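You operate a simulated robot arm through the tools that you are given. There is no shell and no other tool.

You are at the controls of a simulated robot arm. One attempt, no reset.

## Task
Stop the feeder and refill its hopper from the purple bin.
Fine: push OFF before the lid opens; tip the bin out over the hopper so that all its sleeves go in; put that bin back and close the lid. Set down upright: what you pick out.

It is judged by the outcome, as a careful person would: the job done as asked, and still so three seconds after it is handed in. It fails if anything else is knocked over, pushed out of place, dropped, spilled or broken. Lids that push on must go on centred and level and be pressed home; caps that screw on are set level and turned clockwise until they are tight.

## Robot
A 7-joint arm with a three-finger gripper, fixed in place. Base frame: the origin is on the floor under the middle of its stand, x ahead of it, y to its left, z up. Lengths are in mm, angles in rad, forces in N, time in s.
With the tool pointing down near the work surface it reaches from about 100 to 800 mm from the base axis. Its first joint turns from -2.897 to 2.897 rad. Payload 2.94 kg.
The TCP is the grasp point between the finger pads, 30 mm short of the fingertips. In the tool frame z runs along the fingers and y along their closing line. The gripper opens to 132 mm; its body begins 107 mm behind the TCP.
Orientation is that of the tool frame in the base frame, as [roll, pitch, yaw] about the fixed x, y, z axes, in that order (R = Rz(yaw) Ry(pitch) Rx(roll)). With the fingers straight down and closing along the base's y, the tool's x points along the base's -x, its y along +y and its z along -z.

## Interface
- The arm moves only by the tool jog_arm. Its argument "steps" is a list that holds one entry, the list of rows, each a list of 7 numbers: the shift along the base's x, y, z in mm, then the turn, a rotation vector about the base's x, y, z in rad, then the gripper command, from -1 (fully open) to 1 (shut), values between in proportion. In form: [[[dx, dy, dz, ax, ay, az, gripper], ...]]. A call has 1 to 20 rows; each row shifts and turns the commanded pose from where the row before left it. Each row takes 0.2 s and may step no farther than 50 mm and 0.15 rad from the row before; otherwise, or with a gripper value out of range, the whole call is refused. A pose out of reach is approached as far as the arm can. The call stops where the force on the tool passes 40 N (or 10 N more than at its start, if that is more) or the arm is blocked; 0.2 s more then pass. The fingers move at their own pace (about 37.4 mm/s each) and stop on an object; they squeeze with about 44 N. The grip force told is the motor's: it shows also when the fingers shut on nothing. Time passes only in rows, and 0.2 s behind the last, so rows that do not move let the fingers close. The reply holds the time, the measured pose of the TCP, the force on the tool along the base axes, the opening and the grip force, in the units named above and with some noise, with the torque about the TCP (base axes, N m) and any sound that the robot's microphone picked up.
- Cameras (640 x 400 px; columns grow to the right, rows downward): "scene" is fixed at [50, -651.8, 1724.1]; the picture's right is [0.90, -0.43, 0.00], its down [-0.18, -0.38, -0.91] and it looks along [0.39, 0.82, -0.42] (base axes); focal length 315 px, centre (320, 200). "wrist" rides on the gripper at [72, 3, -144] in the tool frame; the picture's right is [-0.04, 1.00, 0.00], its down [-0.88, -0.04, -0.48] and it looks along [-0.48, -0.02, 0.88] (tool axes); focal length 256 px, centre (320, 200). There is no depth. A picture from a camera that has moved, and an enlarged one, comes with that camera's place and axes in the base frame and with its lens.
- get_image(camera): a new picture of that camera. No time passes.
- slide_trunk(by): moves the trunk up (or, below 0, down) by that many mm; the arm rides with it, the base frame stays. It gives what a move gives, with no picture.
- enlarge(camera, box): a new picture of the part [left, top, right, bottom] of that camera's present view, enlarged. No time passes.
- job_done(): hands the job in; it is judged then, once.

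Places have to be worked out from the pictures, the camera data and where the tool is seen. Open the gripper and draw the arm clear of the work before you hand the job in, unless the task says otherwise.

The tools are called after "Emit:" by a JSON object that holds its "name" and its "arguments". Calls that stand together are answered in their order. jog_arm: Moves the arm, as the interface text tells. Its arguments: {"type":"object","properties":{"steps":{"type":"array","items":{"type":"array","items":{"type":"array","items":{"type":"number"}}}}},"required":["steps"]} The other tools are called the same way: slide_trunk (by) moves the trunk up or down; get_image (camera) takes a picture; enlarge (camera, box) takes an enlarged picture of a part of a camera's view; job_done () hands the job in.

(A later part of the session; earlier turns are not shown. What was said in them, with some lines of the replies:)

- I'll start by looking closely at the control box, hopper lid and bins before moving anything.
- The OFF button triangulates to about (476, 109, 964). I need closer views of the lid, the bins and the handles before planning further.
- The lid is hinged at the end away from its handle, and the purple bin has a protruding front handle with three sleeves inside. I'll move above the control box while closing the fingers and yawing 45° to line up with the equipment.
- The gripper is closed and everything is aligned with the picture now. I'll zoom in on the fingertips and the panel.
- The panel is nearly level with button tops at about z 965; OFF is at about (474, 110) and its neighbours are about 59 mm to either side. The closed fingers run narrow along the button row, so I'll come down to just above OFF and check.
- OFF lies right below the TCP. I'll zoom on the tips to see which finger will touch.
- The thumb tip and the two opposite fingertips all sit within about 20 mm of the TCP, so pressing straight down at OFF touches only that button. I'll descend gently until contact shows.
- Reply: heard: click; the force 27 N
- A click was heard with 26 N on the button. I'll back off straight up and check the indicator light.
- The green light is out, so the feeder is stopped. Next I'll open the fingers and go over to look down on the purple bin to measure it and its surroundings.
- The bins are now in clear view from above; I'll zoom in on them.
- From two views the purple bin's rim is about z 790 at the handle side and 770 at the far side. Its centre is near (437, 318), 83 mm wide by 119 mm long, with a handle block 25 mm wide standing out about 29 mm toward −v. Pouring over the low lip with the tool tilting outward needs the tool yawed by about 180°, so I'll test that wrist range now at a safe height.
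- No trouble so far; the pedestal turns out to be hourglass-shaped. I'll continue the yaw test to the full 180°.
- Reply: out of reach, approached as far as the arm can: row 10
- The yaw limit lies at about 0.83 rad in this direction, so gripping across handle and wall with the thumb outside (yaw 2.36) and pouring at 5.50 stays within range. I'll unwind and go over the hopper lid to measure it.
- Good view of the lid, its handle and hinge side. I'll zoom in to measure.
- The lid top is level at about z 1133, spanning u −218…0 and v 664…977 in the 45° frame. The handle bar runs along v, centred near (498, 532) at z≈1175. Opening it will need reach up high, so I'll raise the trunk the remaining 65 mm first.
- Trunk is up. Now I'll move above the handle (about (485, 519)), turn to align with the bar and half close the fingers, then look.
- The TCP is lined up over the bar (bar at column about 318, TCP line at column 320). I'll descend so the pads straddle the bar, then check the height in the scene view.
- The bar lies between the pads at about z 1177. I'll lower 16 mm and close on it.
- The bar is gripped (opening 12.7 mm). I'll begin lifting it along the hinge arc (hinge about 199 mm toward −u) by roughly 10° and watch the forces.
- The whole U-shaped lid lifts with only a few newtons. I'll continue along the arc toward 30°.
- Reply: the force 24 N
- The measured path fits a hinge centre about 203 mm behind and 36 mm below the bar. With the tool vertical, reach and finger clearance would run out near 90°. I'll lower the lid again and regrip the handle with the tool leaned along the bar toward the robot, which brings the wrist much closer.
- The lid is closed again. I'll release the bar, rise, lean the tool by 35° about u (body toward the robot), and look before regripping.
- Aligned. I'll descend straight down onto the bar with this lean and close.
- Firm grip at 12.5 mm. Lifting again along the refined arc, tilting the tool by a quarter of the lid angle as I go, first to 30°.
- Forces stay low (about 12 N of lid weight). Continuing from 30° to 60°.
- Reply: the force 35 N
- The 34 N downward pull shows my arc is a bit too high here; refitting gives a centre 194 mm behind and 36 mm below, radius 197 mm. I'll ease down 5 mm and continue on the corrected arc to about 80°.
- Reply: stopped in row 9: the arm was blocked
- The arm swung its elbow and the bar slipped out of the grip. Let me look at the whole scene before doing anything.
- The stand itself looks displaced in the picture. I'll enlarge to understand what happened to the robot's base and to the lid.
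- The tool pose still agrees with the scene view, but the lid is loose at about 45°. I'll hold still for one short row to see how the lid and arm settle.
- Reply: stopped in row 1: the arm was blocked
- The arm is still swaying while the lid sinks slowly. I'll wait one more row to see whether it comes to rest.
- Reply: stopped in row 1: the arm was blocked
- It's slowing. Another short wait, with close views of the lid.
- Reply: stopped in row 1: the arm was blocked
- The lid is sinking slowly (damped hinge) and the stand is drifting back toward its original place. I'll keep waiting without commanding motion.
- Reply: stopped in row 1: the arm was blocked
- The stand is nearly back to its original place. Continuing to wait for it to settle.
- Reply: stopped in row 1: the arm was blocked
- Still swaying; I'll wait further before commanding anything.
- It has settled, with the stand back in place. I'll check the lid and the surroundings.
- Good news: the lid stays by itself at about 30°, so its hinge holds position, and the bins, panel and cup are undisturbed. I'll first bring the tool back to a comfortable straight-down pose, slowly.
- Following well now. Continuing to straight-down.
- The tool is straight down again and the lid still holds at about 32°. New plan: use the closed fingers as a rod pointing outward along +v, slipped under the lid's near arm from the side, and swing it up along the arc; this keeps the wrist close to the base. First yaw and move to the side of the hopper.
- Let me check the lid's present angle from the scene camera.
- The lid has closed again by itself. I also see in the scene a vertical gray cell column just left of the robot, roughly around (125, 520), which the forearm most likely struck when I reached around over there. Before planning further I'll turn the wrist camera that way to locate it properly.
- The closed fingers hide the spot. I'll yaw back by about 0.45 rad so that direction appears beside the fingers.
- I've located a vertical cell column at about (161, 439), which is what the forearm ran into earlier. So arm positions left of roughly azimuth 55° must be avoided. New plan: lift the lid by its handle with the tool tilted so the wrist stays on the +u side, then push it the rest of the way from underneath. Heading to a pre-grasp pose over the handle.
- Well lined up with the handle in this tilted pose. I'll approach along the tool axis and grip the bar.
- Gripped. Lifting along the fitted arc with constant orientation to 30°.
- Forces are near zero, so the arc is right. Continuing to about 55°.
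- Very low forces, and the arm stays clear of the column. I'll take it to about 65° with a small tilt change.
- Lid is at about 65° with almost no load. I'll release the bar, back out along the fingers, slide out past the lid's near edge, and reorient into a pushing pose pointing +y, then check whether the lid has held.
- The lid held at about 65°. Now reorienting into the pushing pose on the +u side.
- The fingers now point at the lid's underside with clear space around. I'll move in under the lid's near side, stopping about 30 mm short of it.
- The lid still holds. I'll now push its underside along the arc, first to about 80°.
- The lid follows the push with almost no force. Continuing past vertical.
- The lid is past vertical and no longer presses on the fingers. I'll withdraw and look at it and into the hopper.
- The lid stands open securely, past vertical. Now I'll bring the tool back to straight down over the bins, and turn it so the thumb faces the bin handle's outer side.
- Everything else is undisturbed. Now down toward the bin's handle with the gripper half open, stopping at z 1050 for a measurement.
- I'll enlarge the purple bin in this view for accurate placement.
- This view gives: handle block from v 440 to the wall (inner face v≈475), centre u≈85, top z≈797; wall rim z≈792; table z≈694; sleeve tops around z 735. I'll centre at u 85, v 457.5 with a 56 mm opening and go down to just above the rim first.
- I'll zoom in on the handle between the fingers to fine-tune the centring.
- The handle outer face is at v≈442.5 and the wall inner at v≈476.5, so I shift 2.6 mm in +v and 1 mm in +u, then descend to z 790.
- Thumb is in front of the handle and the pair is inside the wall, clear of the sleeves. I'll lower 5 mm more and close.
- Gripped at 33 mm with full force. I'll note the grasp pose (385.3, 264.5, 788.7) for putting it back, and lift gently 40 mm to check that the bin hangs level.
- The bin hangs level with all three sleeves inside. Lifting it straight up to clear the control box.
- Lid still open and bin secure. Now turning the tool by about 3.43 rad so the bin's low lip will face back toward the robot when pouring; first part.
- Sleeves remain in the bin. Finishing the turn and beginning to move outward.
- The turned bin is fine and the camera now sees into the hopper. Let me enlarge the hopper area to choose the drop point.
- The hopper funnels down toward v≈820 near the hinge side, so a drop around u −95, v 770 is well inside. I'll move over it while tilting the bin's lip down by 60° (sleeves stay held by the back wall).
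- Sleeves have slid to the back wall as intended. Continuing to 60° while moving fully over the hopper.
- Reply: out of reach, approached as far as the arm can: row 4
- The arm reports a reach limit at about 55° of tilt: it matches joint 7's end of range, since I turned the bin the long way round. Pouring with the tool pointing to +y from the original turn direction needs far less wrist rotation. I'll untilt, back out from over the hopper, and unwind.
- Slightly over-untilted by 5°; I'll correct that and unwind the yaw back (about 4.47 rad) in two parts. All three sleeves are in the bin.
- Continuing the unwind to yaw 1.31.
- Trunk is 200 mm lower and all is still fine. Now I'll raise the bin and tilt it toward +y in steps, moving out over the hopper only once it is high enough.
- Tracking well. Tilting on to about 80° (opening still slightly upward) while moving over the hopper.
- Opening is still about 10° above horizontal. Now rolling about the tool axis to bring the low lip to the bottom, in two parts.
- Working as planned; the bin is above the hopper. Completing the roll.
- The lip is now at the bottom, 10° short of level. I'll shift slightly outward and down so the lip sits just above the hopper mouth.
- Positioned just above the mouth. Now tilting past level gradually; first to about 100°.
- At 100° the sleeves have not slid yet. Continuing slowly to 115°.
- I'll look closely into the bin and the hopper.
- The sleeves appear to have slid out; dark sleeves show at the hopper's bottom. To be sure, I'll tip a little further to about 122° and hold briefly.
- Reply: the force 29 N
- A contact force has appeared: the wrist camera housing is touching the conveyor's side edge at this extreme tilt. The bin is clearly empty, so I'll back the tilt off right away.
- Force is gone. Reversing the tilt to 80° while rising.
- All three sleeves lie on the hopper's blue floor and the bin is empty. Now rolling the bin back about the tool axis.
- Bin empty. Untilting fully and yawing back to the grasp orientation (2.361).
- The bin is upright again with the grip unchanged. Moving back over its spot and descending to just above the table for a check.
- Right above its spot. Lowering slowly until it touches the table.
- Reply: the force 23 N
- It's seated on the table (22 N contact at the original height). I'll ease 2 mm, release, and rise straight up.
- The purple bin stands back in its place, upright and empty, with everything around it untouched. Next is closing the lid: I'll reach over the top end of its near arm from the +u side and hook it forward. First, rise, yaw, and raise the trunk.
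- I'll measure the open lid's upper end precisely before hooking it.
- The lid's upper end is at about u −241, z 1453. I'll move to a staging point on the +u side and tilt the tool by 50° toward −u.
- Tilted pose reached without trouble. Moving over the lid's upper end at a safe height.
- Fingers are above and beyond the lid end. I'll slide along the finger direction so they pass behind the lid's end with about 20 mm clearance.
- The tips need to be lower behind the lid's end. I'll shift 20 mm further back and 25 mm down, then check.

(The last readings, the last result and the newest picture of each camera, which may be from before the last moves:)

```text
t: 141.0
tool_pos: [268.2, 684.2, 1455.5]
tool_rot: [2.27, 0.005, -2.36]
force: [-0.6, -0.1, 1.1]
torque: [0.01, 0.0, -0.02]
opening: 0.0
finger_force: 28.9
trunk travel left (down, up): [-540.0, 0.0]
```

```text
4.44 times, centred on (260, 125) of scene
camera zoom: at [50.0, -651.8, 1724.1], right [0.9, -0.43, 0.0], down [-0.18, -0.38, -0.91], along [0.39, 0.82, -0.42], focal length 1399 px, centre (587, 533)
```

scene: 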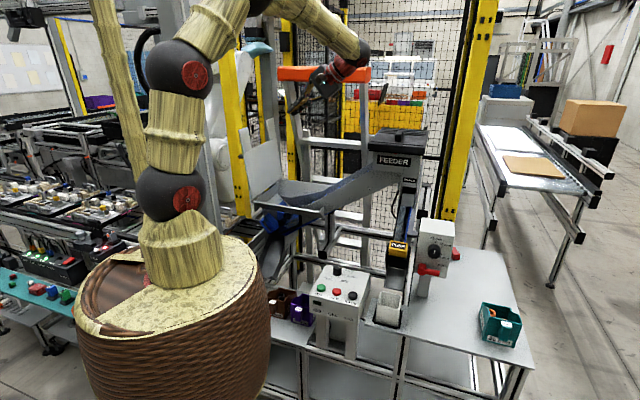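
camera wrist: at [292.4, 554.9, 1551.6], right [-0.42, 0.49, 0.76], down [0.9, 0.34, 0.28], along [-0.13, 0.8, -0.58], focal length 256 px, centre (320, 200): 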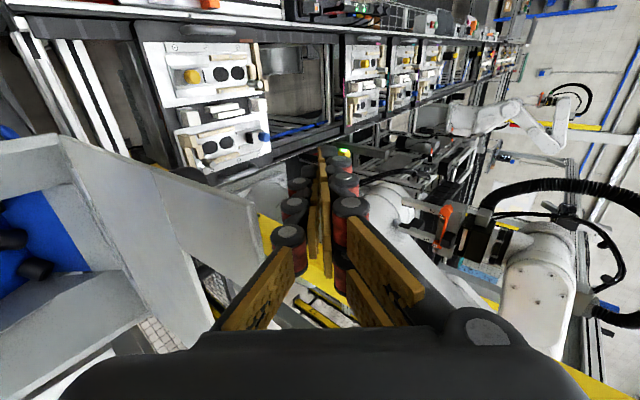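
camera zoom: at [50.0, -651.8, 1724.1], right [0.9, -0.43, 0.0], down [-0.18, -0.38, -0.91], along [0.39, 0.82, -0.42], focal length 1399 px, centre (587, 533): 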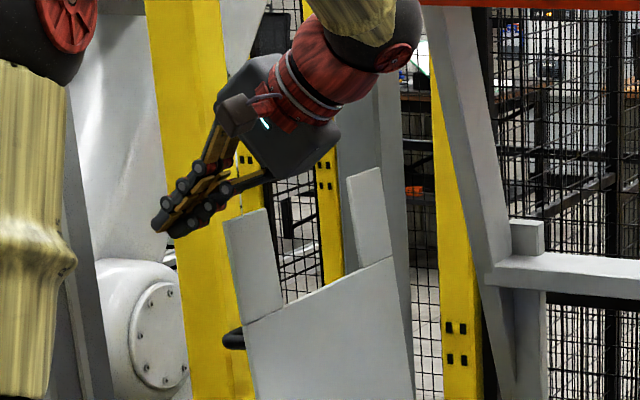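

Fingers are now behind the lid's end. I'll pull it toward +u along its arc, first back through vertical to about 80°.

Emit:
{"name": "jog_arm", "arguments": {"steps": [[[5.7, -5.7, -8.5, 0, 0, 0, 1], [9.7, -9.7, 0.3, 0, 0, 0, 1], [9.7, -9.7, 0.3, 0, 0, 0, 1], [9.7, -9.7, -1, 0, 0, 0, 1], [9.7, -9.7, -1, 0, 0, 0, 1], [9.65, -9.65, -2.1, 0, 0, 0, 1], [9.65, -9.65, -2.1, 0, 0, 0, 1]]]}}

Emit:
{"name": "get_image", "arguments": {"camera": "wrist"}}

Emit:
{"name": "enlarge", "arguments": {"camera": "scene", "box": [215, 80, 325, 210]}}

```text
t: 142.6
tool_pos: [334.5, 617.1, 1440.4]
tool_rot: [2.271, 0.002, -2.361]
force: [-0.3, 0.4, 4.4]
torque: [-0.07, -0.1, 0.02]
opening: 0.0
finger_force: 28.7
trunk travel left (down, up): [-540.0, 0.0]
```

```text
taken
camera wrist: at [357.4, 489.3, 1536.5], right [-0.42, 0.49, 0.76], down [0.9, 0.34, 0.28], along [-0.13, 0.8, -0.58], focal length 256 px, centre (320, 200)
```

wrist: 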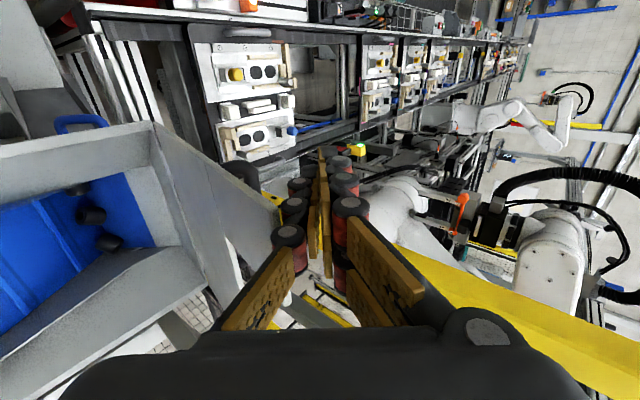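

```text
3.08 times, centred on (270, 145) of scene
camera zoom: at [50.0, -651.8, 1724.1], right [0.9, -0.43, 0.0], down [-0.18, -0.38, -0.91], along [0.39, 0.82, -0.42], focal length 969 px, centre (474, 369)
```

zoom: 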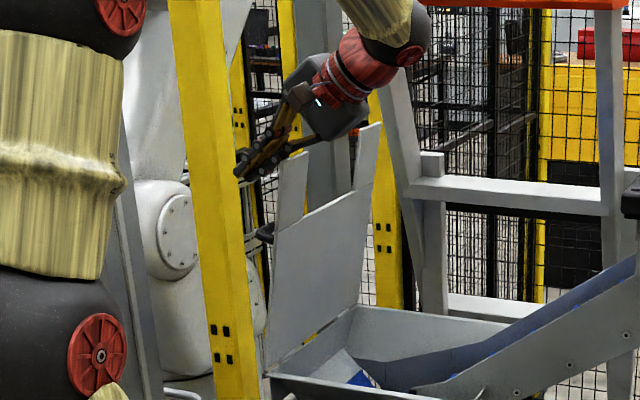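

The lid follows smoothly. Continuing down the arc to about 50°.

Emit:
{"name": "jog_arm", "arguments": {"steps": [[[9.44, -9.44, -3.4, 0, 0, 0, 1], [9.44, -9.44, -3.4, 0, 0, 0, 1], [9.23, -9.23, -4.5, 0, 0, 0, 1], [9.23, -9.23, -4.5, 0, 0, 0, 1], [8.9, -8.9, -5.5, 0, 0, 0, 1], [8.9, -8.9, -5.5, 0, 0, 0, 1], [8.5, -8.5, -6.65, 0, 0, 0, 1], [8.5, -8.5, -6.65, 0, 0, 0, 1], [8.1, -8.1, -7.7, 0, 0, 0, 1], [8.1, -8.1, -7.7, 0, 0, 0, 1], [7.5, -7.5, -8.65, 0, 0, 0, 1], [7.5, -7.5, -8.65, 0, 0, 0, 1]]]}}

Emit:
{"name": "get_image", "arguments": {"camera": "wrist"}}

Emit:
{"name": "enlarge", "arguments": {"camera": "scene", "box": [225, 80, 345, 220]}}

```text
t: 145.2
tool_pos: [437.4, 514.4, 1367.3]
tool_rot: [2.271, 0.002, -2.358]
force: [-0.2, 0.0, -1.0]
torque: [0.01, -0.01, 0.0]
opening: 0.1
finger_force: 28.5
trunk travel left (down, up): [-540.0, 0.0]
```

```text
taken
camera wrist: at [462.0, 386.4, 1463.2], right [-0.42, 0.49, 0.76], down [0.9, 0.34, 0.28], along [-0.13, 0.8, -0.58], focal length 256 px, centre (320, 200)
```

wrist: 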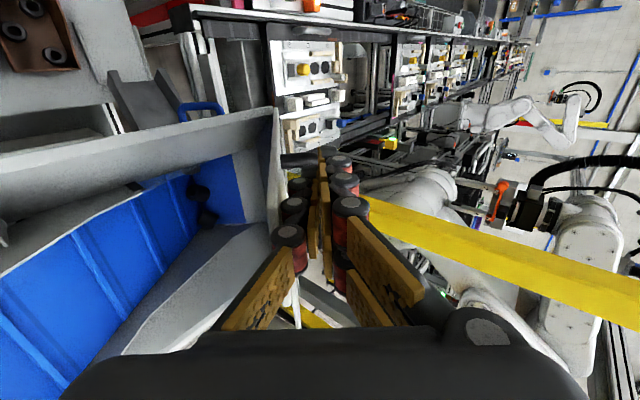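

```text
2.86 times, centred on (285, 150) of scene
camera zoom: at [50.0, -651.8, 1724.1], right [0.9, -0.43, 0.0], down [-0.18, -0.38, -0.91], along [0.39, 0.82, -0.42], focal length 900 px, centre (420, 343)
```

zoom: 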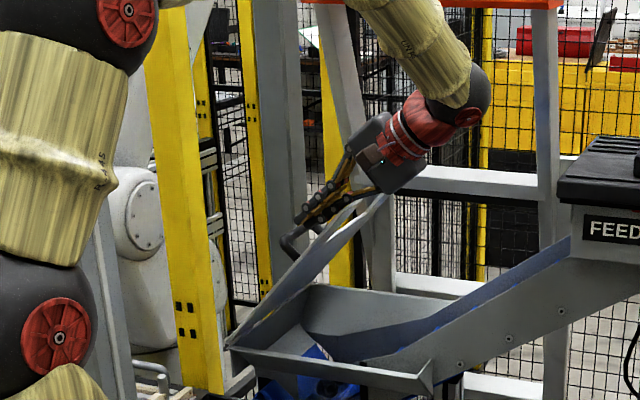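

The lid is at about 50° under the fingers. I'll carry on downward while gradually making the tool more upright so the body stays clear of the conveyor, first to about 30°.

Emit:
{"name": "jog_arm", "arguments": {"steps": [[[6.8, -6.8, -8.3, -0.0062, -0.0062, 0, 1], [6.8, -6.8, -8.3, -0.0062, -0.0062, 0, 1], [9.8, -9.8, -12.1, -0.0062, -0.0062, 0, 1], [9.8, -9.8, -12.2, -0.0062, -0.0062, 0, 1], [5.4, -5.4, -7.2, -0.0247, -0.0247, 0, 1], [5.4, -5.4, -7.3, -0.0247, -0.0247, 0, 1], [5.1, -5.1, -8.6, -0.0247, -0.0247, 0, 1], [5.1, -5.1, -8.7, -0.0247, -0.0247, 0, 1]]]}}

Emit:
{"name": "get_image", "arguments": {"camera": "wrist"}}

Emit:
{"name": "enlarge", "arguments": {"camera": "scene", "box": [235, 90, 355, 220]}}

```text
t: 147.0
tool_pos: [492.1, 459.6, 1295.5]
tool_rot: [2.447, 0.005, -2.359]
force: [-0.9, 0.3, 0.3]
torque: [0.05, 0.03, 0.03]
opening: 0.0
finger_force: 28.3
trunk travel left (down, up): [-540.0, 0.0]
```

```text
taken
camera wrist: at [503.4, 345.0, 1409.6], right [-0.51, 0.57, 0.64], down [0.86, 0.38, 0.34], along [-0.05, 0.72, -0.69], focal length 256 px, centre (320, 200)
```

wrist: 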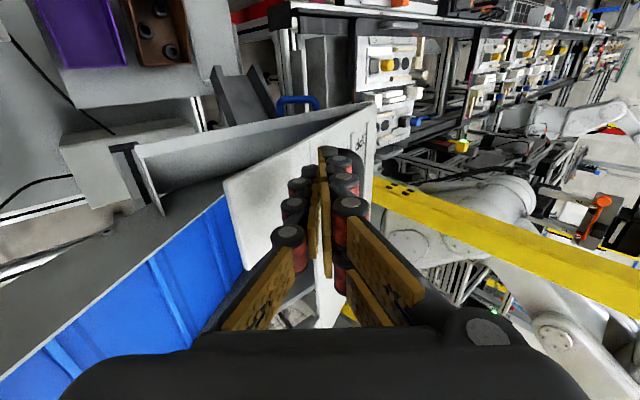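

```text
3.08 times, centred on (295, 155) of scene
camera zoom: at [50.0, -651.8, 1724.1], right [0.9, -0.43, 0.0], down [-0.18, -0.38, -0.91], along [0.39, 0.82, -0.42], focal length 969 px, centre (397, 338)
```

zoom: 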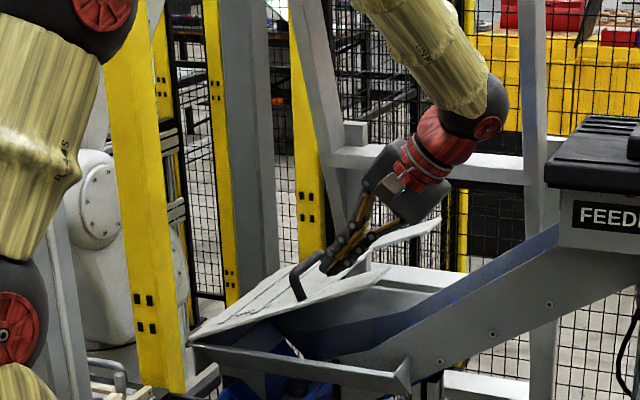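

About 28° now. Continuing down to about 5°.

Emit:
{"name": "jog_arm", "arguments": {"steps": [[[4.4, -4.4, -9.4, -0.0247, -0.0247, 0, 1], [4.4, -4.4, -9.5, -0.0247, -0.0247, 0, 1], [3.75, -3.75, -10.3, -0.0247, -0.0247, 0, 1], [3.75, -3.75, -10.3, -0.0247, -0.0247, 0, 1], [2.97, -2.97, -10.9, -0.0247, -0.0247, 0, 1], [2.97, -2.97, -11.0, -0.0247, -0.0247, 0, 1], [2.12, -2.12, -11.0, -0.0247, -0.0247, 0, 1], [2.12, -2.12, -11.1, -0.0247, -0.0247, 0, 1], [0.95, -0.95, -11.7, -0.0247, -0.0247, 0, 1], [0.95, -0.95, -11.7, -0.0247, -0.0247, 0, 1], [0, 0, 0, 0, 0, 0, 1]]]}}

Emit:
{"name": "get_image", "arguments": {"camera": "wrist"}}

Emit:
{"name": "enlarge", "arguments": {"camera": "scene", "box": [245, 110, 355, 230]}}

```text
t: 149.4
tool_pos: [520.9, 431.7, 1188.8]
tool_rot: [2.798, 0.004, -2.359]
force: [-0.4, 0.3, 0.1]
torque: [0.0, -0.02, 0.03]
opening: 0.0
finger_force: 28.6
trunk travel left (down, up): [-540.0, 0.0]
```

```text
taken
camera wrist: at [499.8, 347.4, 1326.9], right [-0.63, 0.7, 0.34], down [0.76, 0.48, 0.44], along [0.14, 0.53, -0.83], focal length 256 px, centre (320, 200)
```

wrist: 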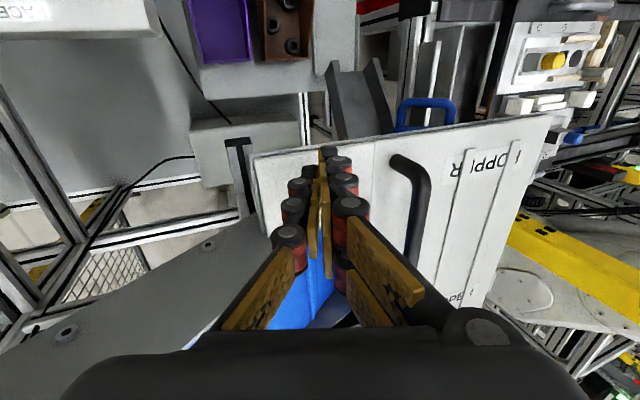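

```text
3.33 times, centred on (300, 170) of scene
camera zoom: at [50.0, -651.8, 1724.1], right [0.9, -0.43, 0.0], down [-0.18, -0.38, -0.91], along [0.39, 0.82, -0.42], focal length 1049 px, centre (387, 300)
```

zoom: 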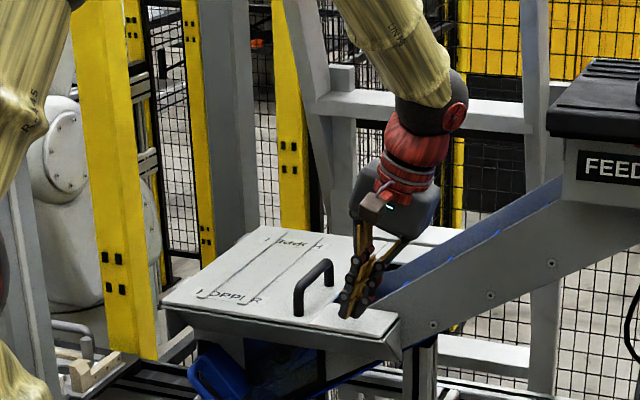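

The lid looks nearly or fully down. I'll press gently on its near arm until I feel firm contact.

Emit:
{"name": "jog_arm", "arguments": {"steps": [[[0, 0, -10, 0, 0, 0, 1], [0, 0, -6, 0, 0, 0, 1], [0, 0, -4, 0, 0, 0, 1], [0, 0, -3, 0, 0, 0, 1], [0, 0, -3, 0, 0, 0, 1]]]}}

Emit:
{"name": "enlarge", "arguments": {"camera": "scene", "box": [250, 165, 346, 225]}}

```text
t: 150.4
tool_pos: [520.4, 435.5, 1175.1]
tool_rot: [2.796, 0.012, -2.356]
force: [-7.9, -6.6, 21.2]
torque: [-0.24, 0.27, 0.04]
opening: 0.0
finger_force: 28.4
trunk travel left (down, up): [-540.0, 0.0]
stopped in row 4: the force on the tool passed its limit at 43 N (the readings are from after the stop); the commanded pose is now the measured one
```

```text
6.67 times, centred on (298, 195) of scene
camera zoom: at [50.0, -651.8, 1724.1], right [0.9, -0.43, 0.0], down [-0.18, -0.38, -0.91], along [0.39, 0.82, -0.42], focal length 2099 px, centre (467, 233)
```

zoom: 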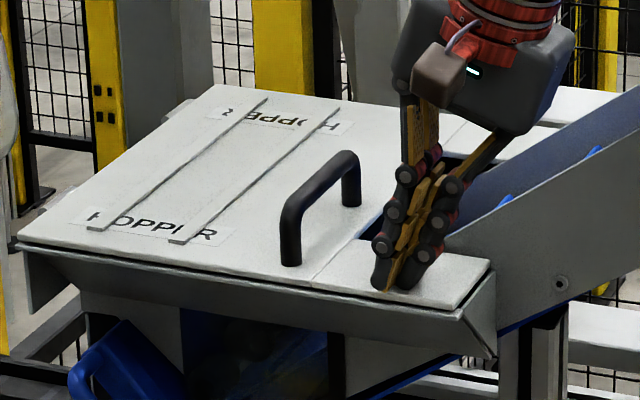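

The lid is fully down, matching its original closed look. I'll back away upward, straighten the tool, and open the gripper.

Emit:
{"name": "jog_arm", "arguments": {"steps": [[[2, -2, 12, 0, 0, 0, 1], [5, -5, 35, 0, 0, 0, 1], [0, -10, 40, 0, 0, 0, 1], [-10, -10, 40, -0.083, -0.083, 0, 1], [-10, -10, 40, -0.083, -0.083, 0, 0.5], [-10, -10, 40, -0.079, -0.079, 0, 0], [-15, -15, 35, 0, 0, 0, -0.5], [-20, -15, 35, 0, 0, 0, -1], [-20, -15, 35, 0, 0, 0, -1], [-20, -15, 30, 0, 0, 0, -1], [0, 0, 0, 0, 0, 0, -1], [0, 0, 0, 0, 0, 0, -1], [0, 0, 0, 0, 0, 0, -1]]]}}

Emit:
{"name": "get_image", "arguments": {"camera": "scene"}}

Emit:
{"name": "get_image", "arguments": {"camera": "wrist"}}

Emit:
{"name": "enlarge", "arguments": {"camera": "scene", "box": [240, 220, 400, 340]}}

Emit:
{"name": "enlarge", "arguments": {"camera": "scene", "box": [250, 165, 346, 225]}}

```text
t: 153.2
tool_pos: [425.9, 328.6, 1514.0]
tool_rot: [-3.141, 0.009, -2.355]
force: [0.3, -0.2, -0.5]
torque: [-0.01, 0.02, -0.02]
opening: 131.3
finger_force: 0.1
trunk travel left (down, up): [-540.0, 0.0]
```

```text
taken
```

scene: 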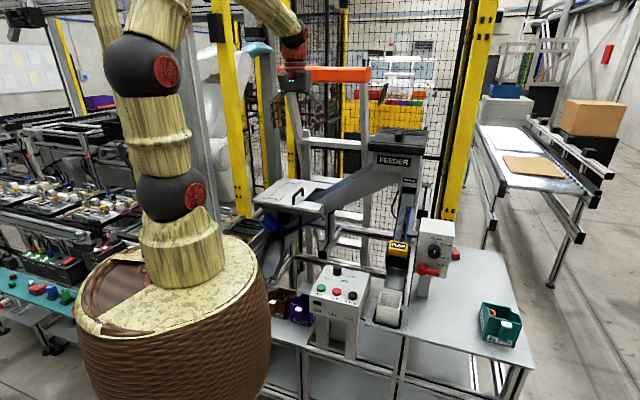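

```text
taken
camera wrist: at [371.4, 278.7, 1658.2], right [-0.68, 0.74, 0.0], down [0.64, 0.59, 0.48], along [0.36, 0.33, -0.88], focal length 256 px, centre (320, 200)
```

wrist: 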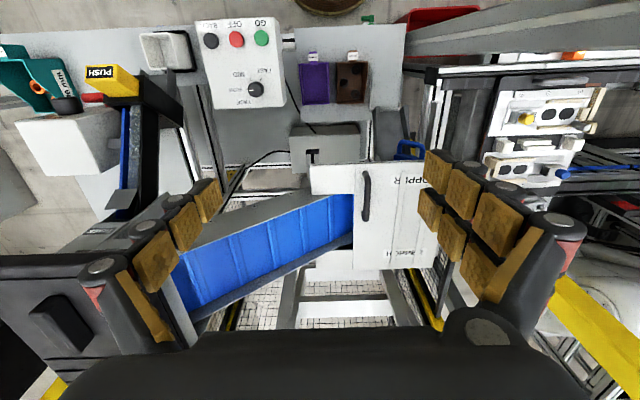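

```text
3.33 times, centred on (320, 280) of scene
camera zoom: at [50.0, -651.8, 1724.1], right [0.9, -0.43, 0.0], down [-0.18, -0.38, -0.91], along [0.39, 0.82, -0.42], focal length 1049 px, centre (320, -67)
```

zoom: 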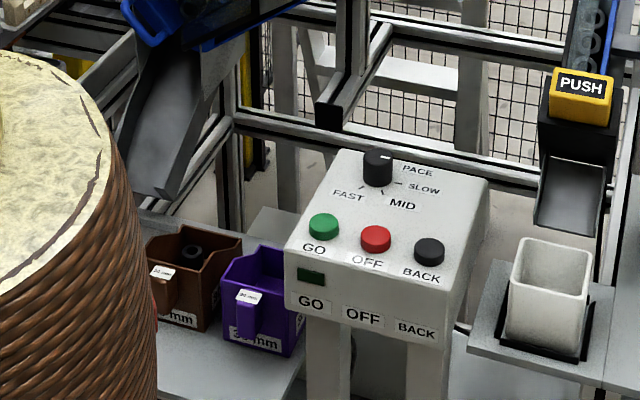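

```text
6.67 times, centred on (298, 195) of scene
camera zoom: at [50.0, -651.8, 1724.1], right [0.9, -0.43, 0.0], down [-0.18, -0.38, -0.91], along [0.39, 0.82, -0.42], focal length 2099 px, centre (467, 233)
```

zoom: 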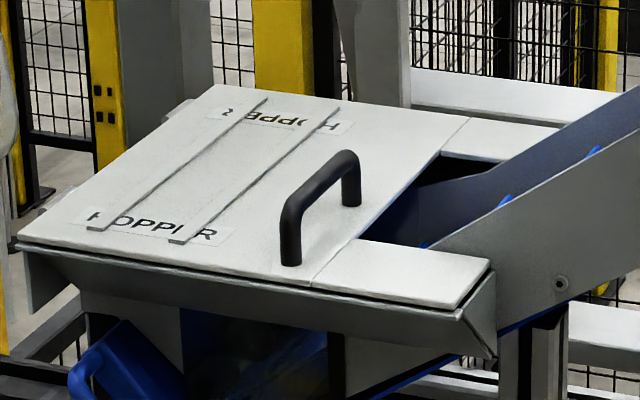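

The job looks finished, so I'm handing it in:

- **Feeder:** off, with the indicator dark.
- **Sleeves:** all three are in the hopper.
- **Purple bin:** upright in its original spot, empty.
- **Lid:** closed flush.
- **Gripper and arm:** gripper open, arm clear of the work.

Emit:
{"name": "job_done", "arguments": {}}

```text
The job is handed in.
```

The job is done and handed in. The feeder is stopped, all three sleeves from the purple bin are in the hopper, the bin is back in its place upright, and the lid is closed. I pushed OFF before the lid opened, and the indicator light went out.

The run was not clean throughout:

- **Arm collision:** On an early attempt to open the lid, the arm most likely hit the cell column beside the robot. The arm was thrown off and the robot's stand rocked visibly, then settled back. The lid slipped from the grip and closed by itself. I saw nothing else moved.
- **Camera contact:** At the steepest tilt of the pour, the wrist camera pressed against something, probably the conveyor's side edge, with just under 30 N. I backed off at once and saw no damage.
- **Lid pressing:** The final press on the lid briefly reached 43 N, which stopped the move. The lid was already down.

The last pictures show the panel, the other bins and the cup as they were at the start.
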